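You operate a simulated robot arm through the tools that you are given. There is no shell and no other tool. Be economical: measure what you need, move in short steps, check, and stop when the job is done.

Carry out the task below with a simulated robot arm. There is one attempt and no reset: what you move stays moved.

TASK
Put the tub that says "3" from the top of the bench marked tubs on the yellow swatch and the tub marked "2" on the blue swatch.
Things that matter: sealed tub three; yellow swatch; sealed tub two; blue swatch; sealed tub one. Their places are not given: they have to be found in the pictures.

It is judged by the outcome, as a careful person would: the job done as asked, and still so three seconds after it is handed in. It fails if anything else is knocked over, pushed out of place, dropped, spilled or broken.

THE ROBOT
A 6-joint arm with a two-finger parallel gripper, fixed in place. Base frame: the origin is at the foot of the arm, x ahead of it, y to its left, z up; the work surface is at about z = 0. Lengths are in mm, angles in rad, forces in N, time in s.
With the tool pointing down near the work surface it reaches from about 140 to 580 mm from the base axis. Its first joint turns from -1.152 to 1.152 rad. Payload 2.1 kg.
Tool frame: the origin (TCP) lies between the finger pads and is the grasp point; the fingertips stand 30 mm ahead of it; z points along the fingers, y is the line along which they close. The gripper opens to 94 mm. The fingers are 28 mm wide and 10 mm thick; the gripper's body (50 by 96 mm) begins 55 mm behind the TCP.
Orientation is that of the tool frame in the base frame, as [roll, pitch, yaw] about the fixed x, y, z axes, in that order (R = Rz(yaw) Ry(pitch) Rx(roll)). With the fingers straight down and closing along the base's y, the tool's x points along the base's -x, its y along +y and its z along -z.

THE INTERFACE
- The arm moves only by the tool servo_tool. Its argument "steps" is a list that holds one entry, the list of rows, each a list of 7 numbers: the finger opening in mm, from 0 to 94, then the shift along the base's x, y, z in units of 150 mm (1.0 is 150 mm), then the turn, a rotation vector about the base's x, y, z in units of 45 degrees (1.0 is 45 degrees). In form: [[[hand, tx, ty, tz, rx, ry, rz], ...]]. A call has 1 to 8 rows; each row is the pose to reach, as a shift and turn from the pose commanded when the call began. A call with a number of a shift or a turn outside -1 to 1 is refused whole. A row lasts 0.2 s, in which the tool goes at most 50 mm and 0.15 rad; a call with a longer step from one row to the next is refused whole, and so is a gripper value outside its range. A pose out of reach is approached as far as the arm can. The call stops where the force on the tool passes 40 N (or 10 N more than at its start, if that is more) or the arm is blocked; 0.2 s more then pass. The fingers move at their own pace (about 72 mm/s each) and stop on an object; they squeeze with about 44 N. The grip force told is the motor's: it shows also when the fingers shut on nothing. Time passes only in rows, and 0.2 s behind the last, so rows that repeat a pose let the fingers close. It gives the time, the measured TCP pose, the force on the tool (base axes), the opening and the grip force at its end, in the units of the frame above (readings bear some noise), and new pictures: "views" is both (left out), scene, wrist or none.
- Cameras (640 x 400 px; columns grow to the right, rows downward): "scene" is fixed at [58.5, -380.9, 472.8]; the picture's right is [0.72, -0.69, 0.00], its down [-0.47, -0.49, -0.73] and it looks along [0.51, 0.53, -0.68] (base axes); focal length 248 px, centre (320, 200). "wrist" rides on the gripper at [-37, 0, -58] in the tool frame; the picture's right is [0.00, -1.00, 0.00], its down [0.97, 0.00, -0.24] and it looks along [0.24, 0.00, 0.97] (tool axes); focal length 218 px, centre (320, 200).
- locate(camera, pixels): for up to 12 pixels [column, row] of the newest picture of that camera ("zoom" is the newest enlarged one), the place [x, y, z] in the base frame of the surface seen there, good to about 2 mm. No time passes.
- enlarge(camera, box): a new picture of the part [left, top, right, bottom] of that camera's present view, enlarged. No time passes.
- finish_job(): hands the job in; it is judged then, once.

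Work in short steps. Measure before you move; look again where a grasp or a placing could have gone wrong, and mend it. You have 60 turns and 120 pictures in all, those below and enlarged ones among them. Open the gripper and draw the arm clear of the work before you hand the job in, unless the task says otherwise; then end with one line.

The tools are called as a command line: name --argument value ..., lists and objects as JSON in quotes. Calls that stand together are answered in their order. servo_tool: Moves the arm, as the interface text tells. Its arguments: {"type":"object","properties":{"steps":{"type":"array","items":{"type":"array","items":{"type":"array","items":{"type":"number"}}}},"views":{"type":"string","enum":["both","scene","wrist","none"]}},"required":["steps"]} The other tools are called the same way: locate (camera, pixels) gives the place of the surface under pixels of a picture; enlarge (camera, box) takes an enlarged picture of a part of a camera's view; finish_job () hands the job in.

At the start:

```text
time_s: 0.0
position: [257.9, 54.9, 283.3]
tcp_rot: [3.141, 0.001, 3.139]
force: [0.3, -0.2, -0.3]
opening: 94.0
grasp_force: 0.1
```

scene: 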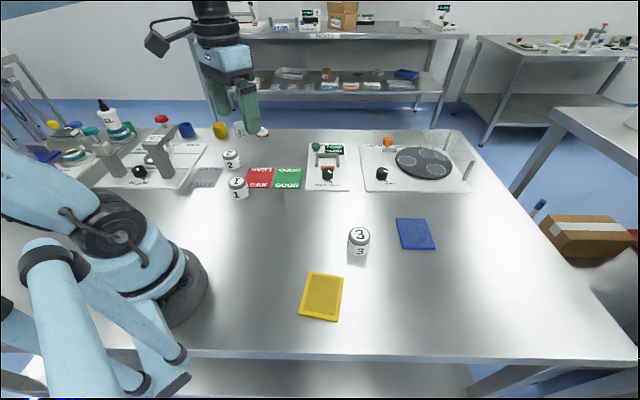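
wrist: 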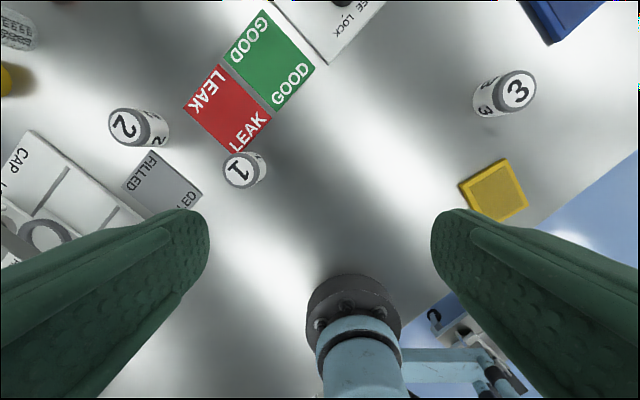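

I see tub 3 near (358,242), tub 2 near (231,159), tub 1 near (238,188), the yellow swatch near (322,297) and the blue swatch near (415,233). I'll take close-ups and measure these positions.

locate --camera "scene" --pixels '[[359, 233], [359, 250], [231, 154], [231, 166], [237, 182], [238, 194], [322, 296], [415, 233], [314, 273], [343, 277], [335, 320], [300, 313]]'

enlarge --camera "scene" --box '[180, 110, 340, 210]'

enlarge --camera "scene" --box '[290, 200, 450, 330]'

locate --camera "wrist" --pixels '[[518, 92], [124, 127], [240, 172], [493, 190]]'

```text
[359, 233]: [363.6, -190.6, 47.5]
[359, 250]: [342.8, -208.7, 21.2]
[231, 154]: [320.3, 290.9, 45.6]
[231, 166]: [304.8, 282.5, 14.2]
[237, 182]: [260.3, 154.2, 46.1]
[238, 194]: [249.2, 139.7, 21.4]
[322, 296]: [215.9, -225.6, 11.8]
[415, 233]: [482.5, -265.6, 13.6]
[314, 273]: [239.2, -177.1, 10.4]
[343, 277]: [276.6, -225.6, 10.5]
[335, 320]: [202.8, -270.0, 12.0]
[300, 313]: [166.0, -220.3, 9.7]
```

```text
4.00 times, centred on (260, 160) of scene
```

zoom: 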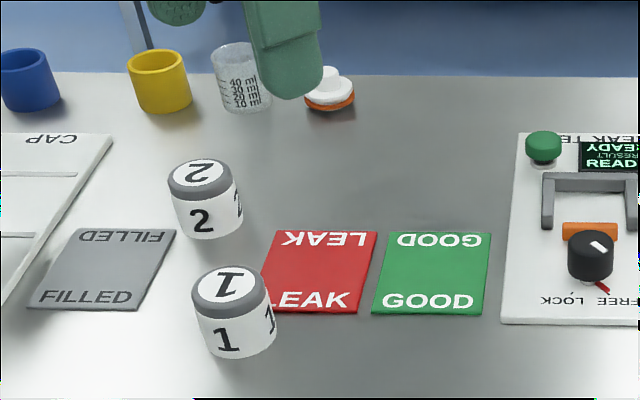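

```text
3.08 times, centred on (370, 265) of scene
```

zoom: 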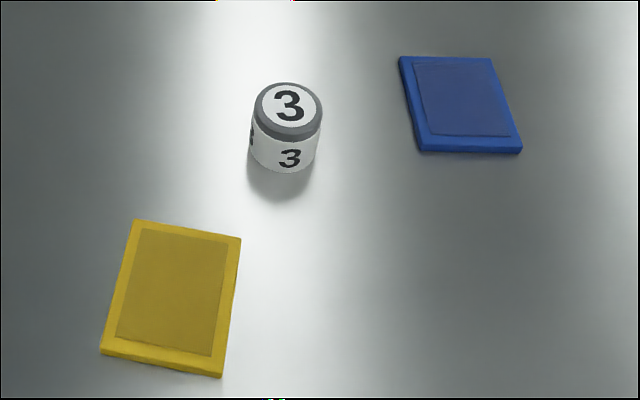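

```text
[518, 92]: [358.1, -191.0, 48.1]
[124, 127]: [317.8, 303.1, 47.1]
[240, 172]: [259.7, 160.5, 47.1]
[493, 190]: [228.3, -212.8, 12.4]
```

Tub 3 is centred at about (359,-192) with its top at z=48, and the yellow swatch is centred at about (221,-223). I'll move towards tub 3 up high.

servo_tool --steps '[[[94, 0.13, -0.19, -0.06, 0, 0, 0], [94, 0.26, -0.38, -0.12, 0, 0, 0], [94, 0.4, -0.57, -0.18, 0, 0, 0], [94, 0.53, -0.76, -0.24, 0, 0, 0], [94, 0.667, -0.973, -0.3, 0, 0, 0]]]' --views "none"

servo_tool --steps '[[[94, 0, -0.2, -0.1, 0, 0, 0], [94, 0, -0.4, -0.25, 0, 0, 0], [94, 0, -0.6, -0.4, 0, 0, 0], [94, 0, -0.673, -0.6, 0, 0, 0], [94, 0, -0.673, -0.6, 0, 0, 0]]]'

```text
time_s: 1.2
position: [355.8, -92.8, 237.1]
tcp_rot: [-3.14, 0.002, -3.141]
force: [0.7, 0.4, 0.7]
opening: 94.0
grasp_force: 0.0
```

```text
time_s: 2.4
position: [356.3, -193.1, 146.7]
tcp_rot: [3.141, 0.003, 3.141]
force: [0.3, 0.1, -0.4]
opening: 94.2
grasp_force: 0.1
```

scene: 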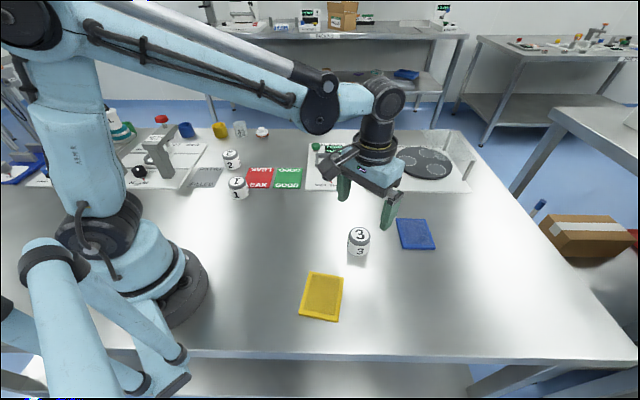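
wrist: 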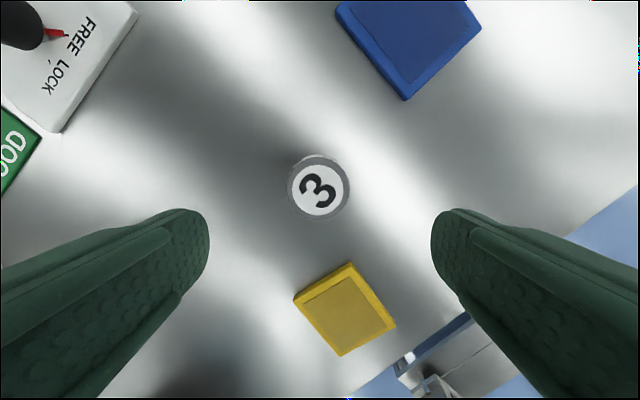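

The wrist view shows tub 3's cap at about (318,188). I'll measure its edges, the yellow swatch's corners (352,264), (294,297), (342,355), (397,322), and the visible blue corner.

locate --camera "wrist" --pixels '[[318, 188], [291, 188], [346, 188], [318, 161], [318, 215], [350, 267], [297, 298], [342, 352], [394, 321], [345, 309]]'

locate --camera "scene" --pixels '[[398, 220], [425, 219], [433, 247], [405, 247], [415, 233]]'

```text
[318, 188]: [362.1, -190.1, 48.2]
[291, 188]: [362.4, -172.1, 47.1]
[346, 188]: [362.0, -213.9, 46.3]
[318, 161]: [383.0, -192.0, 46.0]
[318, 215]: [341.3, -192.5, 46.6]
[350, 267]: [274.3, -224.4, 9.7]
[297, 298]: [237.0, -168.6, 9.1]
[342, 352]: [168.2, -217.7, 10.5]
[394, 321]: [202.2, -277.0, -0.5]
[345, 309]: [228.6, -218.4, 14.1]
```

```text
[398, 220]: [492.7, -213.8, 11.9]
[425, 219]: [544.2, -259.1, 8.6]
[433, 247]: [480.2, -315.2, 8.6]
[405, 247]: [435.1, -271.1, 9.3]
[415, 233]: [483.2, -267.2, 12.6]
```

Tub 3 is centred at (362,-192.5). I'll go straight down to z≈36 and close the fingers.

servo_tool --steps '[[[94, 0.038, 0.004, -0.2, 0, 0, 0], [94, 0.038, 0.004, -0.4, 0, 0, 0], [94, 0.038, 0.004, -0.58, 0, 0, 0], [94, 0.038, 0.004, -0.735, 0, 0, 0], [94, 0.038, 0.004, -0.735, 0, 0, 0], [30, 0.038, 0.004, -0.735, 0, 0, 0], [30, 0.038, 0.004, -0.735, 0, 0, 0], [30, 0.038, 0.004, -0.735, 0, 0, 0]]]' --views "none"

servo_tool --steps '[[[30, 0, 0, 0, 0, 0, 0], [30, 0, 0, 0.2, 0, 0, 0], [30, 0, 0, 0.45, 0, 0, 0], [30, 0, 0, 0.45, 0, 0, 0]]]'

```text
time_s: 4.2
position: [361.1, -191.0, 38.0]
tcp_rot: [-3.141, 0.002, 3.141]
force: [-0.4, 0.2, -0.1]
opening: 47.5
grasp_force: 43.8
```

```text
time_s: 5.2
position: [361.8, -191.7, 106.7]
tcp_rot: [3.141, 0.001, 3.14]
force: [0.2, -0.7, -0.3]
opening: 47.7
grasp_force: 44.3
```

scene: 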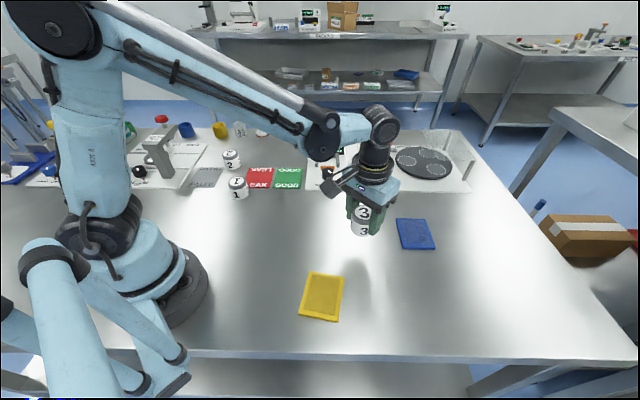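
wrist: 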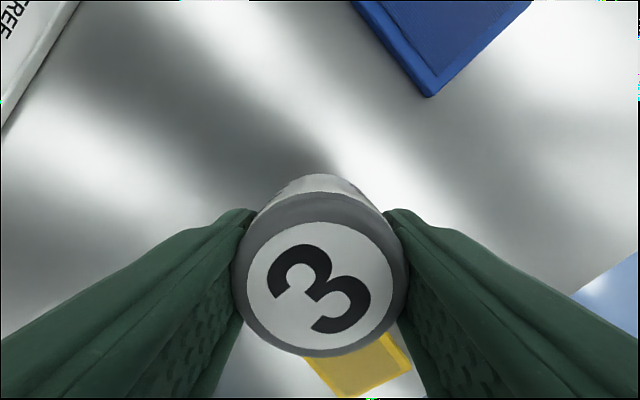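

Tub 3 is in the grip and lifted. I'll carry it over the yellow centre and look.

servo_tool --steps '[[[30, -0.23, -0.05, 0, 0, 0, 0], [30, -0.47, -0.1, 0, 0, 0, 0], [30, -0.7, -0.15, 0, 0, 0, 0], [30, -0.935, -0.202, 0, 0, 0, 0], [30, -0.935, -0.202, -0.2, 0, 0, 0], [30, -0.935, -0.202, -0.2, 0, 0, 0]]]'

```text
time_s: 6.6
position: [222.4, -222.2, 73.2]
tcp_rot: [3.141, 0.001, 3.14]
force: [0.1, 0.9, 0.3]
opening: 47.5
grasp_force: 43.6
```

scene: 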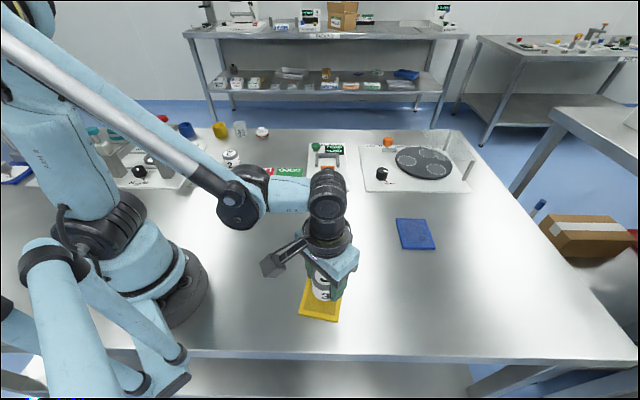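
wrist: 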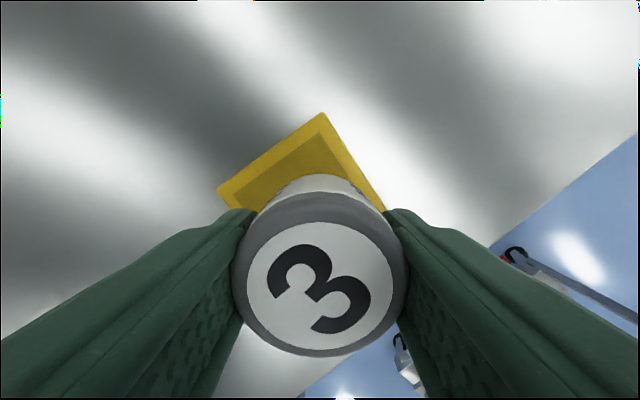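

The tub is over the yellow swatch. I'll lower it slowly and watch the force.

servo_tool --steps '[[[30, -0.005, 0, -0.08, 0, 0, 0], [30, -0.005, 0, -0.12, 0, 0, 0], [30, -0.005, 0, -0.14, 0, 0, 0], [30, -0.005, 0, -0.15, 0, 0, 0], [30, -0.005, 0, -0.15, 0, 0, 0]]]'

```text
time_s: 7.8
position: [221.7, -222.5, 52.5]
tcp_rot: [3.141, 0.001, 3.141]
force: [0.2, -0.1, -0.3]
opening: 47.7
grasp_force: 44.0
```

scene: 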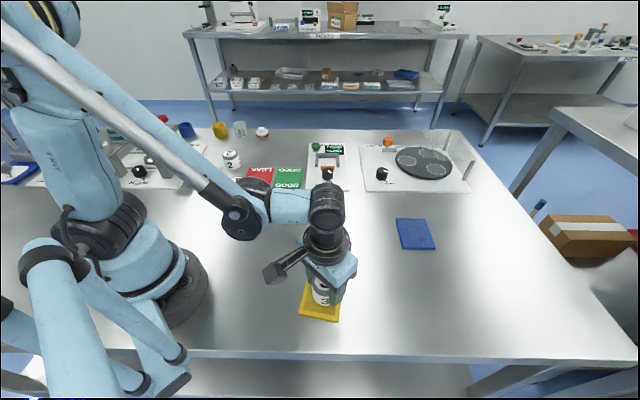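
wrist: 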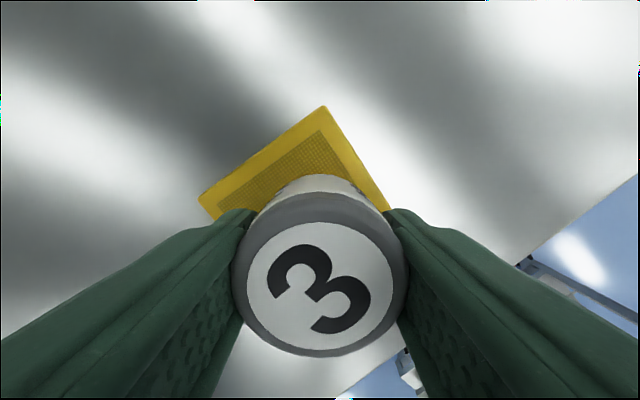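

There is no contact yet, so I'll lower in 1 mm steps.

servo_tool --steps '[[[30, 0, 0, -0.007, 0, 0, 0], [30, 0, 0, -0.013, 0, 0, 0], [30, 0, 0, -0.013, 0, 0, 0]]]' --views "none"

```text
time_s: 8.6
position: [221.8, -223.0, 50.4]
tcp_rot: [-3.141, 0.002, 3.139]
force: [-0.2, -1.5, 4.2]
opening: 47.9
grasp_force: 44.3
```

servo_tool --steps '[[[30, 0, 0, -0.005, 0, 0, 0], [30, 0, 0, -0.005, 0, 0, 0]]]' --views "none"

```text
time_s: 9.2
position: [221.6, -222.3, 50.0]
tcp_rot: [-3.14, 0.003, 3.141]
force: [1.7, -4.6, 19.4]
opening: 47.8
grasp_force: 43.9
```

The tub is resting on the swatch. I'll open the fingers and rise straight up.

servo_tool --steps '[[[55, 0, 0, 0.003, 0, 0, 0], [94, 0, 0, 0.003, 0, 0, 0], [94, 0, 0, 0.003, 0, 0, 0], [94, 0, 0, 0.003, 0, 0, 0], [94, 0, 0, 0.2, 0, 0, 0], [94, 0, 0, 0.5, 0, 0, 0], [94, 0, 0, 0.8, 0, 0, 0], [94, 0, 0, 1.0, 0, 0, 0]]]'

```text
time_s: 11.0
position: [219.7, -220.5, 199.8]
tcp_rot: [-3.141, 0.002, 3.14]
force: [-0.9, -1.0, 1.0]
opening: 94.1
grasp_force: 0.0
```

scene: 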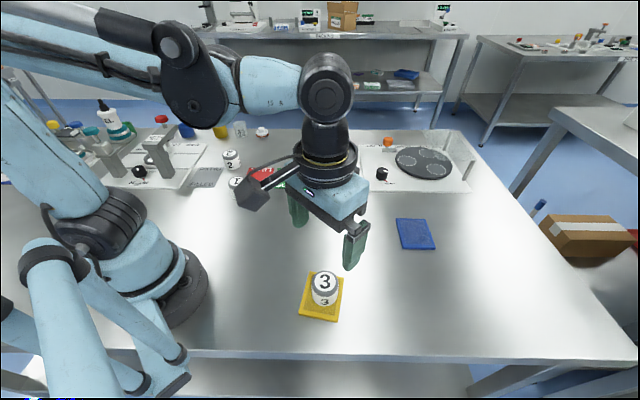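
wrist: 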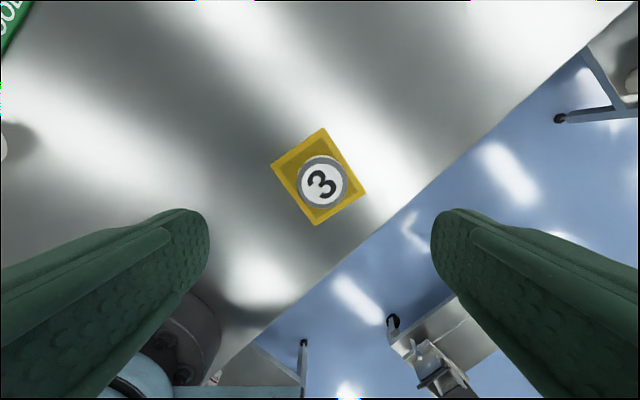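

Tub 3 stands well on the yellow swatch. Next I'll move high over to tub 2.

servo_tool --steps '[[[94, 0.1, 0.25, 0.1, 0, 0, 0], [94, 0.2, 0.5, 0.15, 0, 0, 0], [94, 0.25, 0.75, 0.2, 0, 0, 0], [94, 0.3, 1.0, 0.2, 0, 0, 0]]]' --views "none"

servo_tool --steps '[[[94, 0.05, 0.25, 0, 0, 0, 0], [94, 0.1, 0.5, 0, 0, 0, 0], [94, 0.15, 0.75, 0, 0, 0, 0], [94, 0.2, 1.0, 0, 0, 0, 0]]]' --views "none"

servo_tool --steps '[[[94, 0.02, 0.25, 0, 0, 0, 0], [94, 0.05, 0.5, 0, 0, 0, 0], [94, 0.08, 0.75, 0, 0, 0, 0], [94, 0.1, 1.0, 0, 0, 0, 0], [94, 0.1, 1.0, 0, 0, 0, 0]]]'

```text
time_s: 12.0
position: [264.7, -70.5, 228.4]
tcp_rot: [-3.142, 0.001, 3.14]
force: [-0.3, -0.2, -0.2]
opening: 93.8
grasp_force: 0.1
```

```text
time_s: 13.0
position: [298.5, 79.9, 226.6]
tcp_rot: [-3.141, 0.003, 3.141]
force: [0.0, -0.1, 0.6]
opening: 93.9
grasp_force: 0.2
```

```text
time_s: 14.2
position: [313.5, 226.1, 230.5]
tcp_rot: [3.141, 0.002, 3.141]
force: [-0.5, 0.3, 1.2]
opening: 94.1
grasp_force: 0.1
```

scene: 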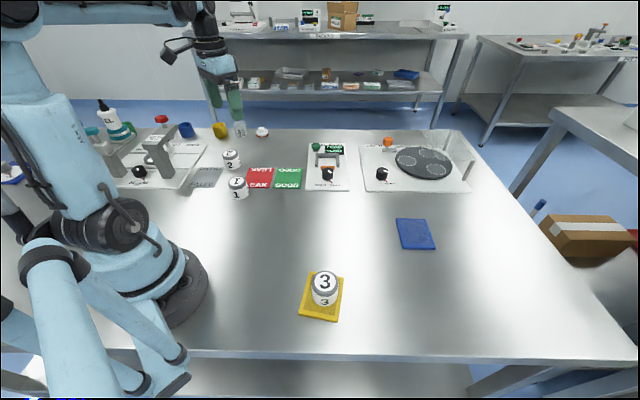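
wrist: 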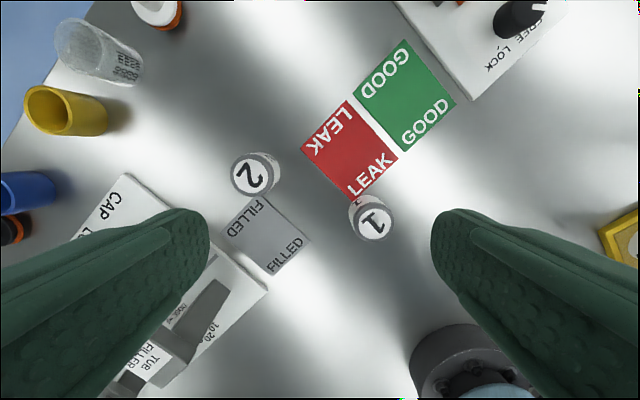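

Tub 2's cap is at (251,177) in the wrist view. I'll measure it along with nearby obstacles.

locate --camera "wrist" --pixels '[[250, 177], [232, 177], [270, 177], [250, 158], [250, 196], [125, 185], [150, 215], [60, 90], [200, 320], [65, 125], [372, 224], [215, 285]]'

enlarge --camera "wrist" --box '[0, 100, 320, 300]'

```text
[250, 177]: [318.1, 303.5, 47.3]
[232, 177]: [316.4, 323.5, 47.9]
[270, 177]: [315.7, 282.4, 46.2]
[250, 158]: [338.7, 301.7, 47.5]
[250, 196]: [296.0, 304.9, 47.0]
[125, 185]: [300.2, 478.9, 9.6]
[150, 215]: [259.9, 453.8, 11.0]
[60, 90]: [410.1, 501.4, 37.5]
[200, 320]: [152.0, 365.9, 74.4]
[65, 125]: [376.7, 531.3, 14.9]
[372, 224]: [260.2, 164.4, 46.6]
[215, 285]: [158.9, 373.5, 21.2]
```

```text
2.00 times, centred on (160, 200) of wrist
```

zoom: 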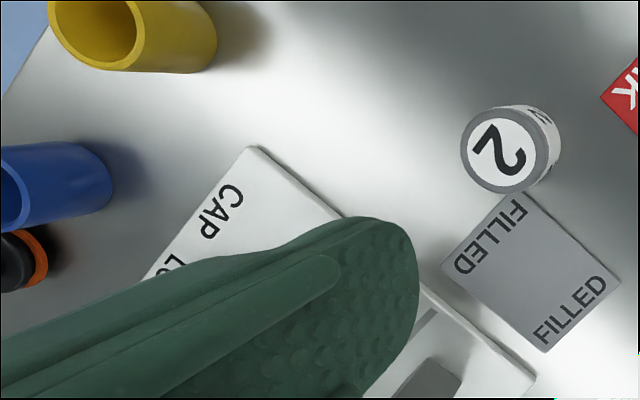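

Tub 2 is centred at (317,303), and the fingers have clear space there. I'll move above it, then check.

servo_tool --steps '[[[94, 0.012, 0.25, 0, 0, 0, 0], [94, 0.023, 0.513, -0.1, 0, 0, 0], [94, 0.023, 0.513, -0.35, 0, 0, 0], [94, 0.023, 0.513, -0.6, 0, 0, 0], [94, 0.023, 0.513, -0.75, 0, 0, 0], [94, 0.023, 0.513, -0.75, 0, 0, 0]]]'

```text
time_s: 15.6
position: [318.2, 305.7, 116.6]
tcp_rot: [-3.141, 0.003, 3.14]
force: [-0.2, 0.4, -0.8]
opening: 94.1
grasp_force: 0.1
```

scene: 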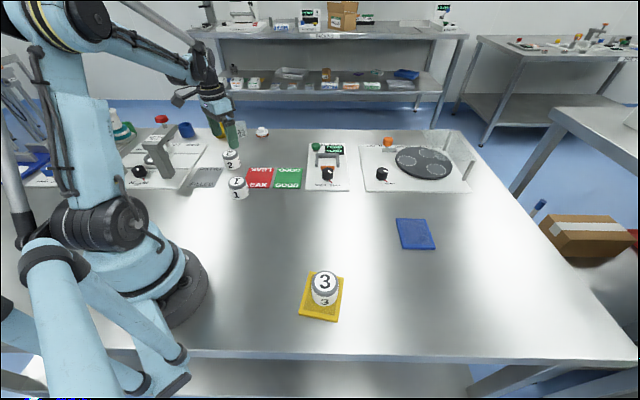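
wrist: 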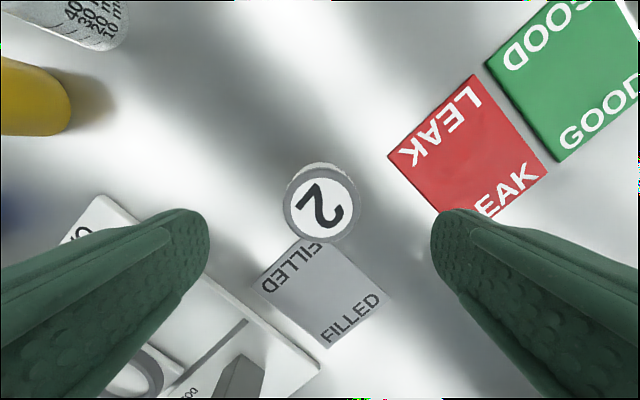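

locate --camera "wrist" --pixels '[[320, 203], [287, 203], [353, 203], [320, 170], [320, 237], [135, 220], [210, 275], [445, 215], [545, 165]]'

```text
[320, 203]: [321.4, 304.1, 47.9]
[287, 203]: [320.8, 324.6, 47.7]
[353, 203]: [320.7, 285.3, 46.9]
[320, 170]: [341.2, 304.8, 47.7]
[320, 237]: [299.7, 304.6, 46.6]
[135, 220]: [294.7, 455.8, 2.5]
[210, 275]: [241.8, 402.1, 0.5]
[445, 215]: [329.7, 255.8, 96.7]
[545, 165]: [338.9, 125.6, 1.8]
```

The tub is centred at (320.5,304.8) and the finger path is clear. I'll descend, grip, then lift.

servo_tool --steps '[[[94, 0.012, -0.005, -0.2, 0, 0, 0], [94, 0.012, -0.005, -0.4, 0, 0, 0], [94, 0.012, -0.005, -0.527, 0, 0, 0], [94, 0.012, -0.005, -0.527, 0, 0, 0], [30, 0.012, -0.005, -0.527, 0, 0, 0], [30, 0.012, -0.005, -0.527, 0, 0, 0], [30, 0.012, -0.005, -0.527, 0, 0, 0], [30, 0.012, -0.005, -0.527, 0, 0, 0]]]' --views "none"

servo_tool --steps '[[[30, 0, 0, 0.2, 0, 0, 0], [30, 0, 0, 0.5, 0, 0, 0], [30, 0, 0, 0.8, 0, 0, 0], [30, 0, 0, 0.95, 0, 0, 0], [30, 0, 0, 0.95, 0, 0, 0]]]'

```text
time_s: 17.4
position: [317.6, 302.9, 38.2]
tcp_rot: [3.141, 0.002, 3.141]
force: [-0.2, -0.2, -0.1]
opening: 48.0
grasp_force: 44.4
```

```text
time_s: 18.6
position: [316.9, 306.7, 179.5]
tcp_rot: [3.141, 0.001, 3.14]
force: [0.6, 0.4, -1.2]
opening: 48.3
grasp_force: 43.8
```

scene: 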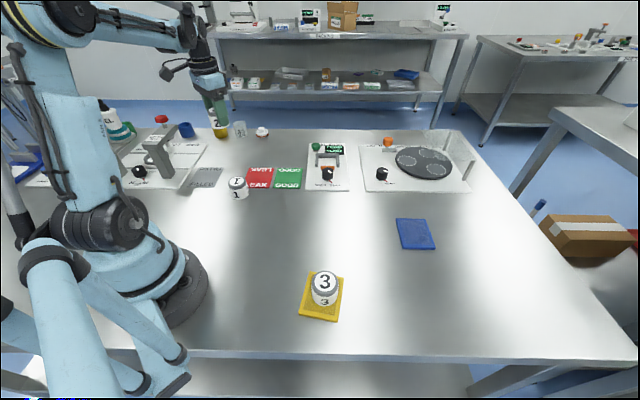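
wrist: 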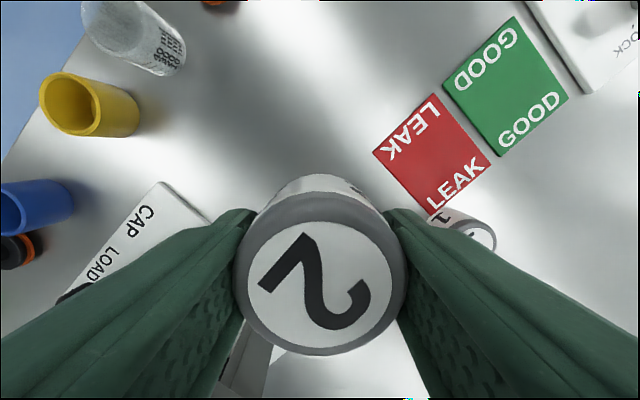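

Tub 2 is held. I'll carry it across at z≈180, staying over the clear part of the bench.

servo_tool --steps '[[[30, 0, -0.25, 0, 0, 0, 0], [30, 0, -0.5, 0, 0, 0, 0], [30, 0, -0.75, 0, 0, 0, 0], [30, 0, -1.0, 0, 0, 0, 0]]]' --views "none"

servo_tool --steps '[[[30, 0, -0.25, 0, 0, 0, 0], [30, 0, -0.5, 0, 0, 0, 0], [30, 0, -0.75, 0, 0, 0, 0], [30, 0, -1.0, 0, 0, 0, 0]]]' --views "none"

servo_tool --steps '[[[30, 0.07, -0.25, 0, 0, 0, 0], [30, 0.15, -0.5, 0, 0, 0, 0], [30, 0.22, -0.75, 0, 0, 0, 0], [30, 0.3, -1.0, 0, 0, 0, 0], [30, 0.3, -1.0, 0, 0, 0, 0]]]'

```text
time_s: 19.6
position: [316.1, 154.6, 181.2]
tcp_rot: [-3.141, 0.003, -3.141]
force: [0.2, -0.4, -1.0]
opening: 48.2
grasp_force: 44.1
```

```text
time_s: 20.6
position: [317.8, 6.9, 180.5]
tcp_rot: [-3.141, 0.003, -3.139]
force: [0.2, -0.3, -0.6]
opening: 48.0
grasp_force: 44.2
```

```text
time_s: 21.8
position: [362.6, -146.7, 179.0]
tcp_rot: [3.142, 0.002, -3.141]
force: [-0.3, 0.7, -0.4]
opening: 48.4
grasp_force: 43.6
```

scene: 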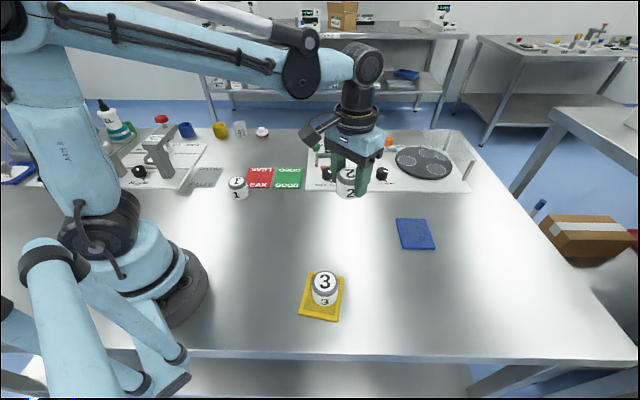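
wrist: 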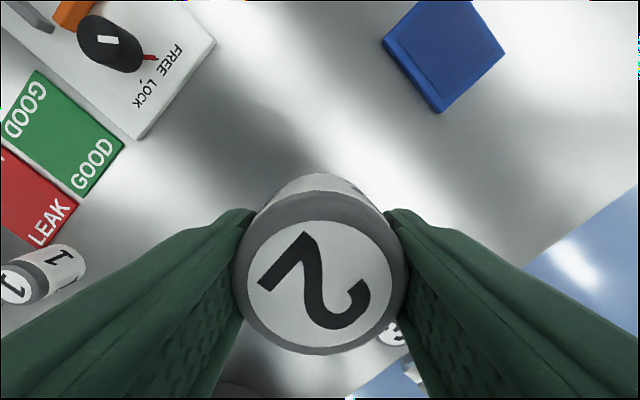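

Next I'll move over the blue centre at (487,-265), then lower partway.

servo_tool --steps '[[[30, 0.17, -0.16, 0, 0, 0, 0], [30, 0.34, -0.32, 0, 0, 0, 0], [30, 0.51, -0.48, -0.1, 0, 0, 0], [30, 0.68, -0.64, -0.2, 0, 0, 0], [30, 0.826, -0.79, -0.35, 0, 0, 0], [30, 0.826, -0.79, -0.6, 0, 0, 0], [30, 0.826, -0.79, -0.6, 0, 0, 0]]]'

```text
time_s: 23.4
position: [483.5, -258.9, 89.8]
tcp_rot: [-3.141, 0.003, 3.139]
force: [1.3, 0.5, -2.4]
opening: 47.9
grasp_force: 44.2
```

scene: 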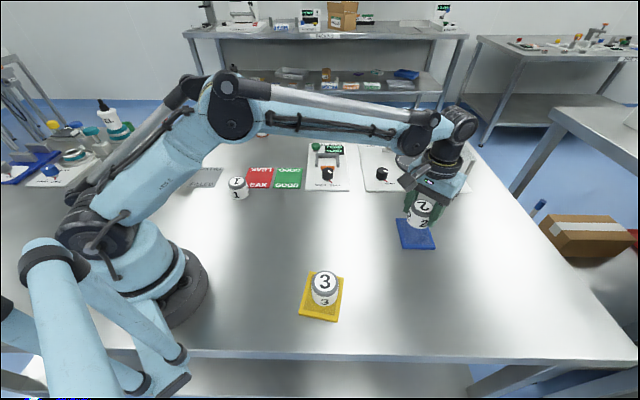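
wrist: 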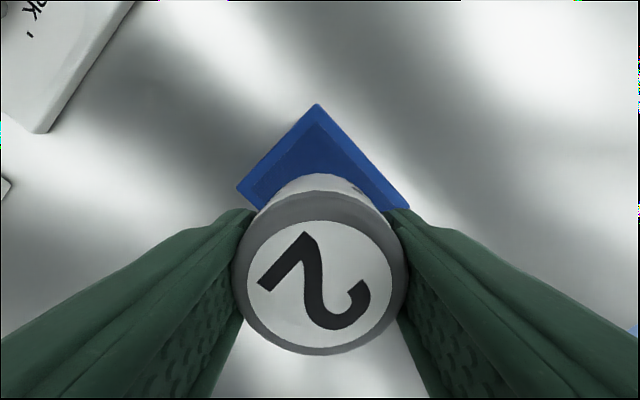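

locate --camera "wrist" --pixels '[[318, 108], [241, 188], [406, 206]]'

locate --camera "scene" --pixels '[[398, 220], [433, 246], [405, 247]]'

```text
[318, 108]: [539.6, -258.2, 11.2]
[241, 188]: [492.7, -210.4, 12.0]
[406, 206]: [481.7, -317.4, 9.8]
```

```text
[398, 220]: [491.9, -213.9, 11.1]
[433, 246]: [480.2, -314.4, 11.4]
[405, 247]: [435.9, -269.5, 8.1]
```

The blue centre is (487,-264). I'll correct by (+3,-4) and lower to just above contact.

servo_tool --steps '[[[30, 0.02, -0.03, -0.1, 0, 0, 0], [30, 0.02, -0.03, -0.18, 0, 0, 0], [30, 0.02, -0.03, -0.235, 0, 0, 0], [30, 0.02, -0.03, -0.235, 0, 0, 0], [30, 0.02, -0.03, -0.235, 0, 0, 0]]]'

```text
time_s: 24.6
position: [488.1, -266.9, 55.3]
tcp_rot: [3.141, 0.001, 3.138]
force: [0.0, 0.6, -0.5]
opening: 48.2
grasp_force: 44.0
```

scene: 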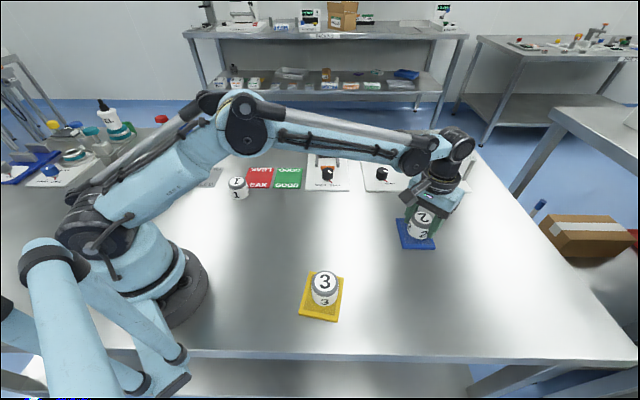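
wrist: 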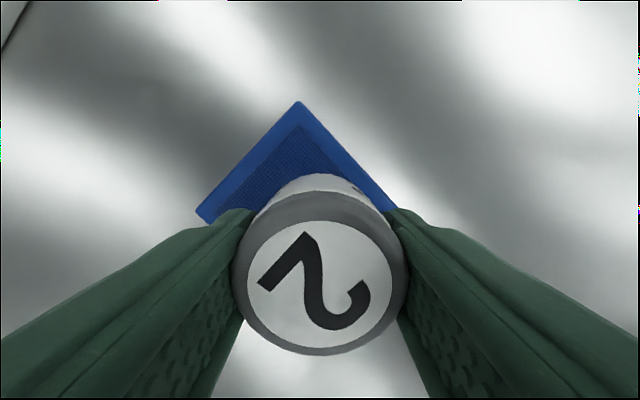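

servo_tool --steps '[[[30, -0.01, 0.013, -0.012, 0, 0, 0], [30, -0.01, 0.013, -0.025, 0, 0, 0], [30, -0.01, 0.013, -0.025, 0, 0, 0]]]' --views "none"

```text
time_s: 25.4
position: [486.8, -265.8, 51.2]
tcp_rot: [3.141, 0.003, 3.139]
force: [-0.2, 0.3, -0.8]
opening: 48.1
grasp_force: 43.6
```

servo_tool --steps '[[[30, 0, 0, -0.005, 0, 0, 0], [30, 0, 0, -0.008, 0, 0, 0], [30, 0, 0, -0.008, 0, 0, 0]]]' --views "none"

```text
time_s: 26.2
position: [487.4, -266.0, 50.0]
tcp_rot: [3.14, 0.003, 3.14]
force: [0.7, 0.6, 3.3]
opening: 48.2
grasp_force: 44.5
```

Light contact is starting, so I'll lower about 0.6 mm more.

servo_tool --steps '[[[30, 0, 0, -0.004, 0, 0, 0], [30, 0, 0, -0.004, 0, 0, 0]]]' --views "none"

```text
time_s: 26.8
position: [487.6, -265.6, 50.6]
tcp_rot: [3.142, 0.001, 3.14]
force: [-1.0, 2.3, 29.3]
opening: 48.3
grasp_force: 44.0
```

The tub is seated at 29 N. I'll ease up slightly, open the fingers and rise.

servo_tool --steps '[[[30, 0, 0, 0.004, 0, 0, 0], [60, 0, 0, 0.004, 0, 0, 0], [94, 0, 0, 0.004, 0, 0, 0], [94, 0, 0, 0.004, 0, 0, 0], [94, 0, 0, 0.004, 0, 0, 0], [94, 0, 0, 0.2, 0, 0, 0], [94, 0, 0, 0.5, 0, 0, 0], [94, 0, 0, 0.8, 0, 0, 0]]]' --views "none"

servo_tool --steps '[[[94, -0.25, 0.1, 0.1, 0, 0, 0], [94, -0.5, 0.3, 0.2, 0, 0, 0], [94, -0.75, 0.5, 0.2, 0, 0, 0], [94, -1, 0.7, 0.2, 0, 0, 0], [94, -1, 0.9, 0.2, 0, 0, 0], [94, -1, 1, 0.2, 0, 0, 0]]]'

enlarge --camera "scene" --box '[290, 190, 450, 330]'

```text
time_s: 28.6
position: [486.4, -267.3, 169.7]
tcp_rot: [-3.14, 0.001, 3.139]
force: [-0.1, 0.3, 0.1]
opening: 94.2
grasp_force: 0.0
```

```text
refused: row 2 steps farther than a row can; nothing moved
```

```text
2.86 times, centred on (370, 260) of scene
```

zoom: 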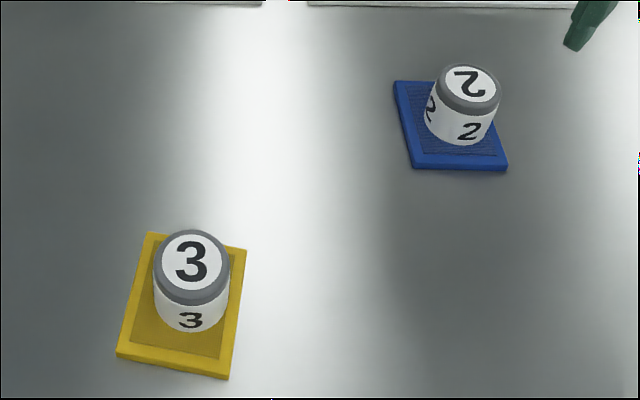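

Both tubs stand on their swatches. The retreat call was refused, so I'll send it again with smaller steps.

servo_tool --steps '[[[94, -0.2, 0.1, 0.1, 0, 0, 0], [94, -0.4, 0.25, 0.2, 0, 0, 0], [94, -0.6, 0.4, 0.2, 0, 0, 0], [94, -0.8, 0.6, 0.2, 0, 0, 0], [94, -1, 0.8, 0.2, 0, 0, 0], [94, -1, 1, 0.2, 0, 0, 0], [94, -1, 1, 0.2, 0, 0, 0]]]'

locate --camera "scene" --pixels '[[421, 218], [324, 282]]'

```text
time_s: 30.2
position: [336.4, -115.7, 199.8]
tcp_rot: [-3.14, 0.002, 3.14]
force: [0.6, -0.4, 0.3]
opening: 93.9
grasp_force: 0.1
```

scene: 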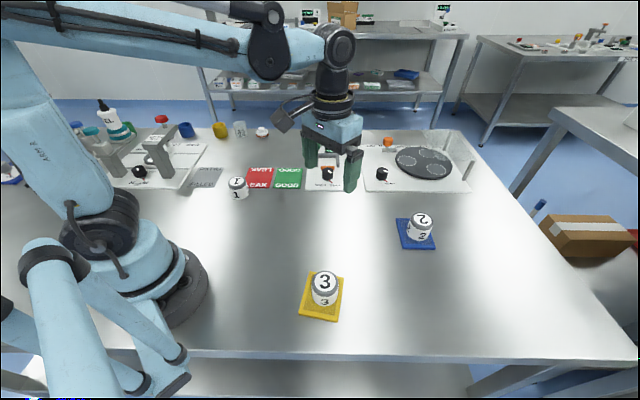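
wrist: 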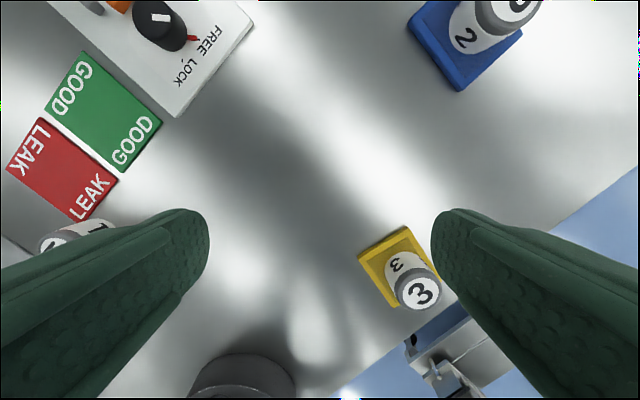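

```text
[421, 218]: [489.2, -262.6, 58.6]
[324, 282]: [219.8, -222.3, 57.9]
```

Both tubs are centred and upright on their swatches, tub 1 has not moved, and the arm is clear. I'm handing the job in.

finish_job

```text
The job is handed in.
```

The job is handed in: tub 3 is on the yellow swatch and tub 2 is on the blue swatch. Both stand upright near the swatch centres, nothing else was disturbed, and the arm is drawn clear with the gripper open.
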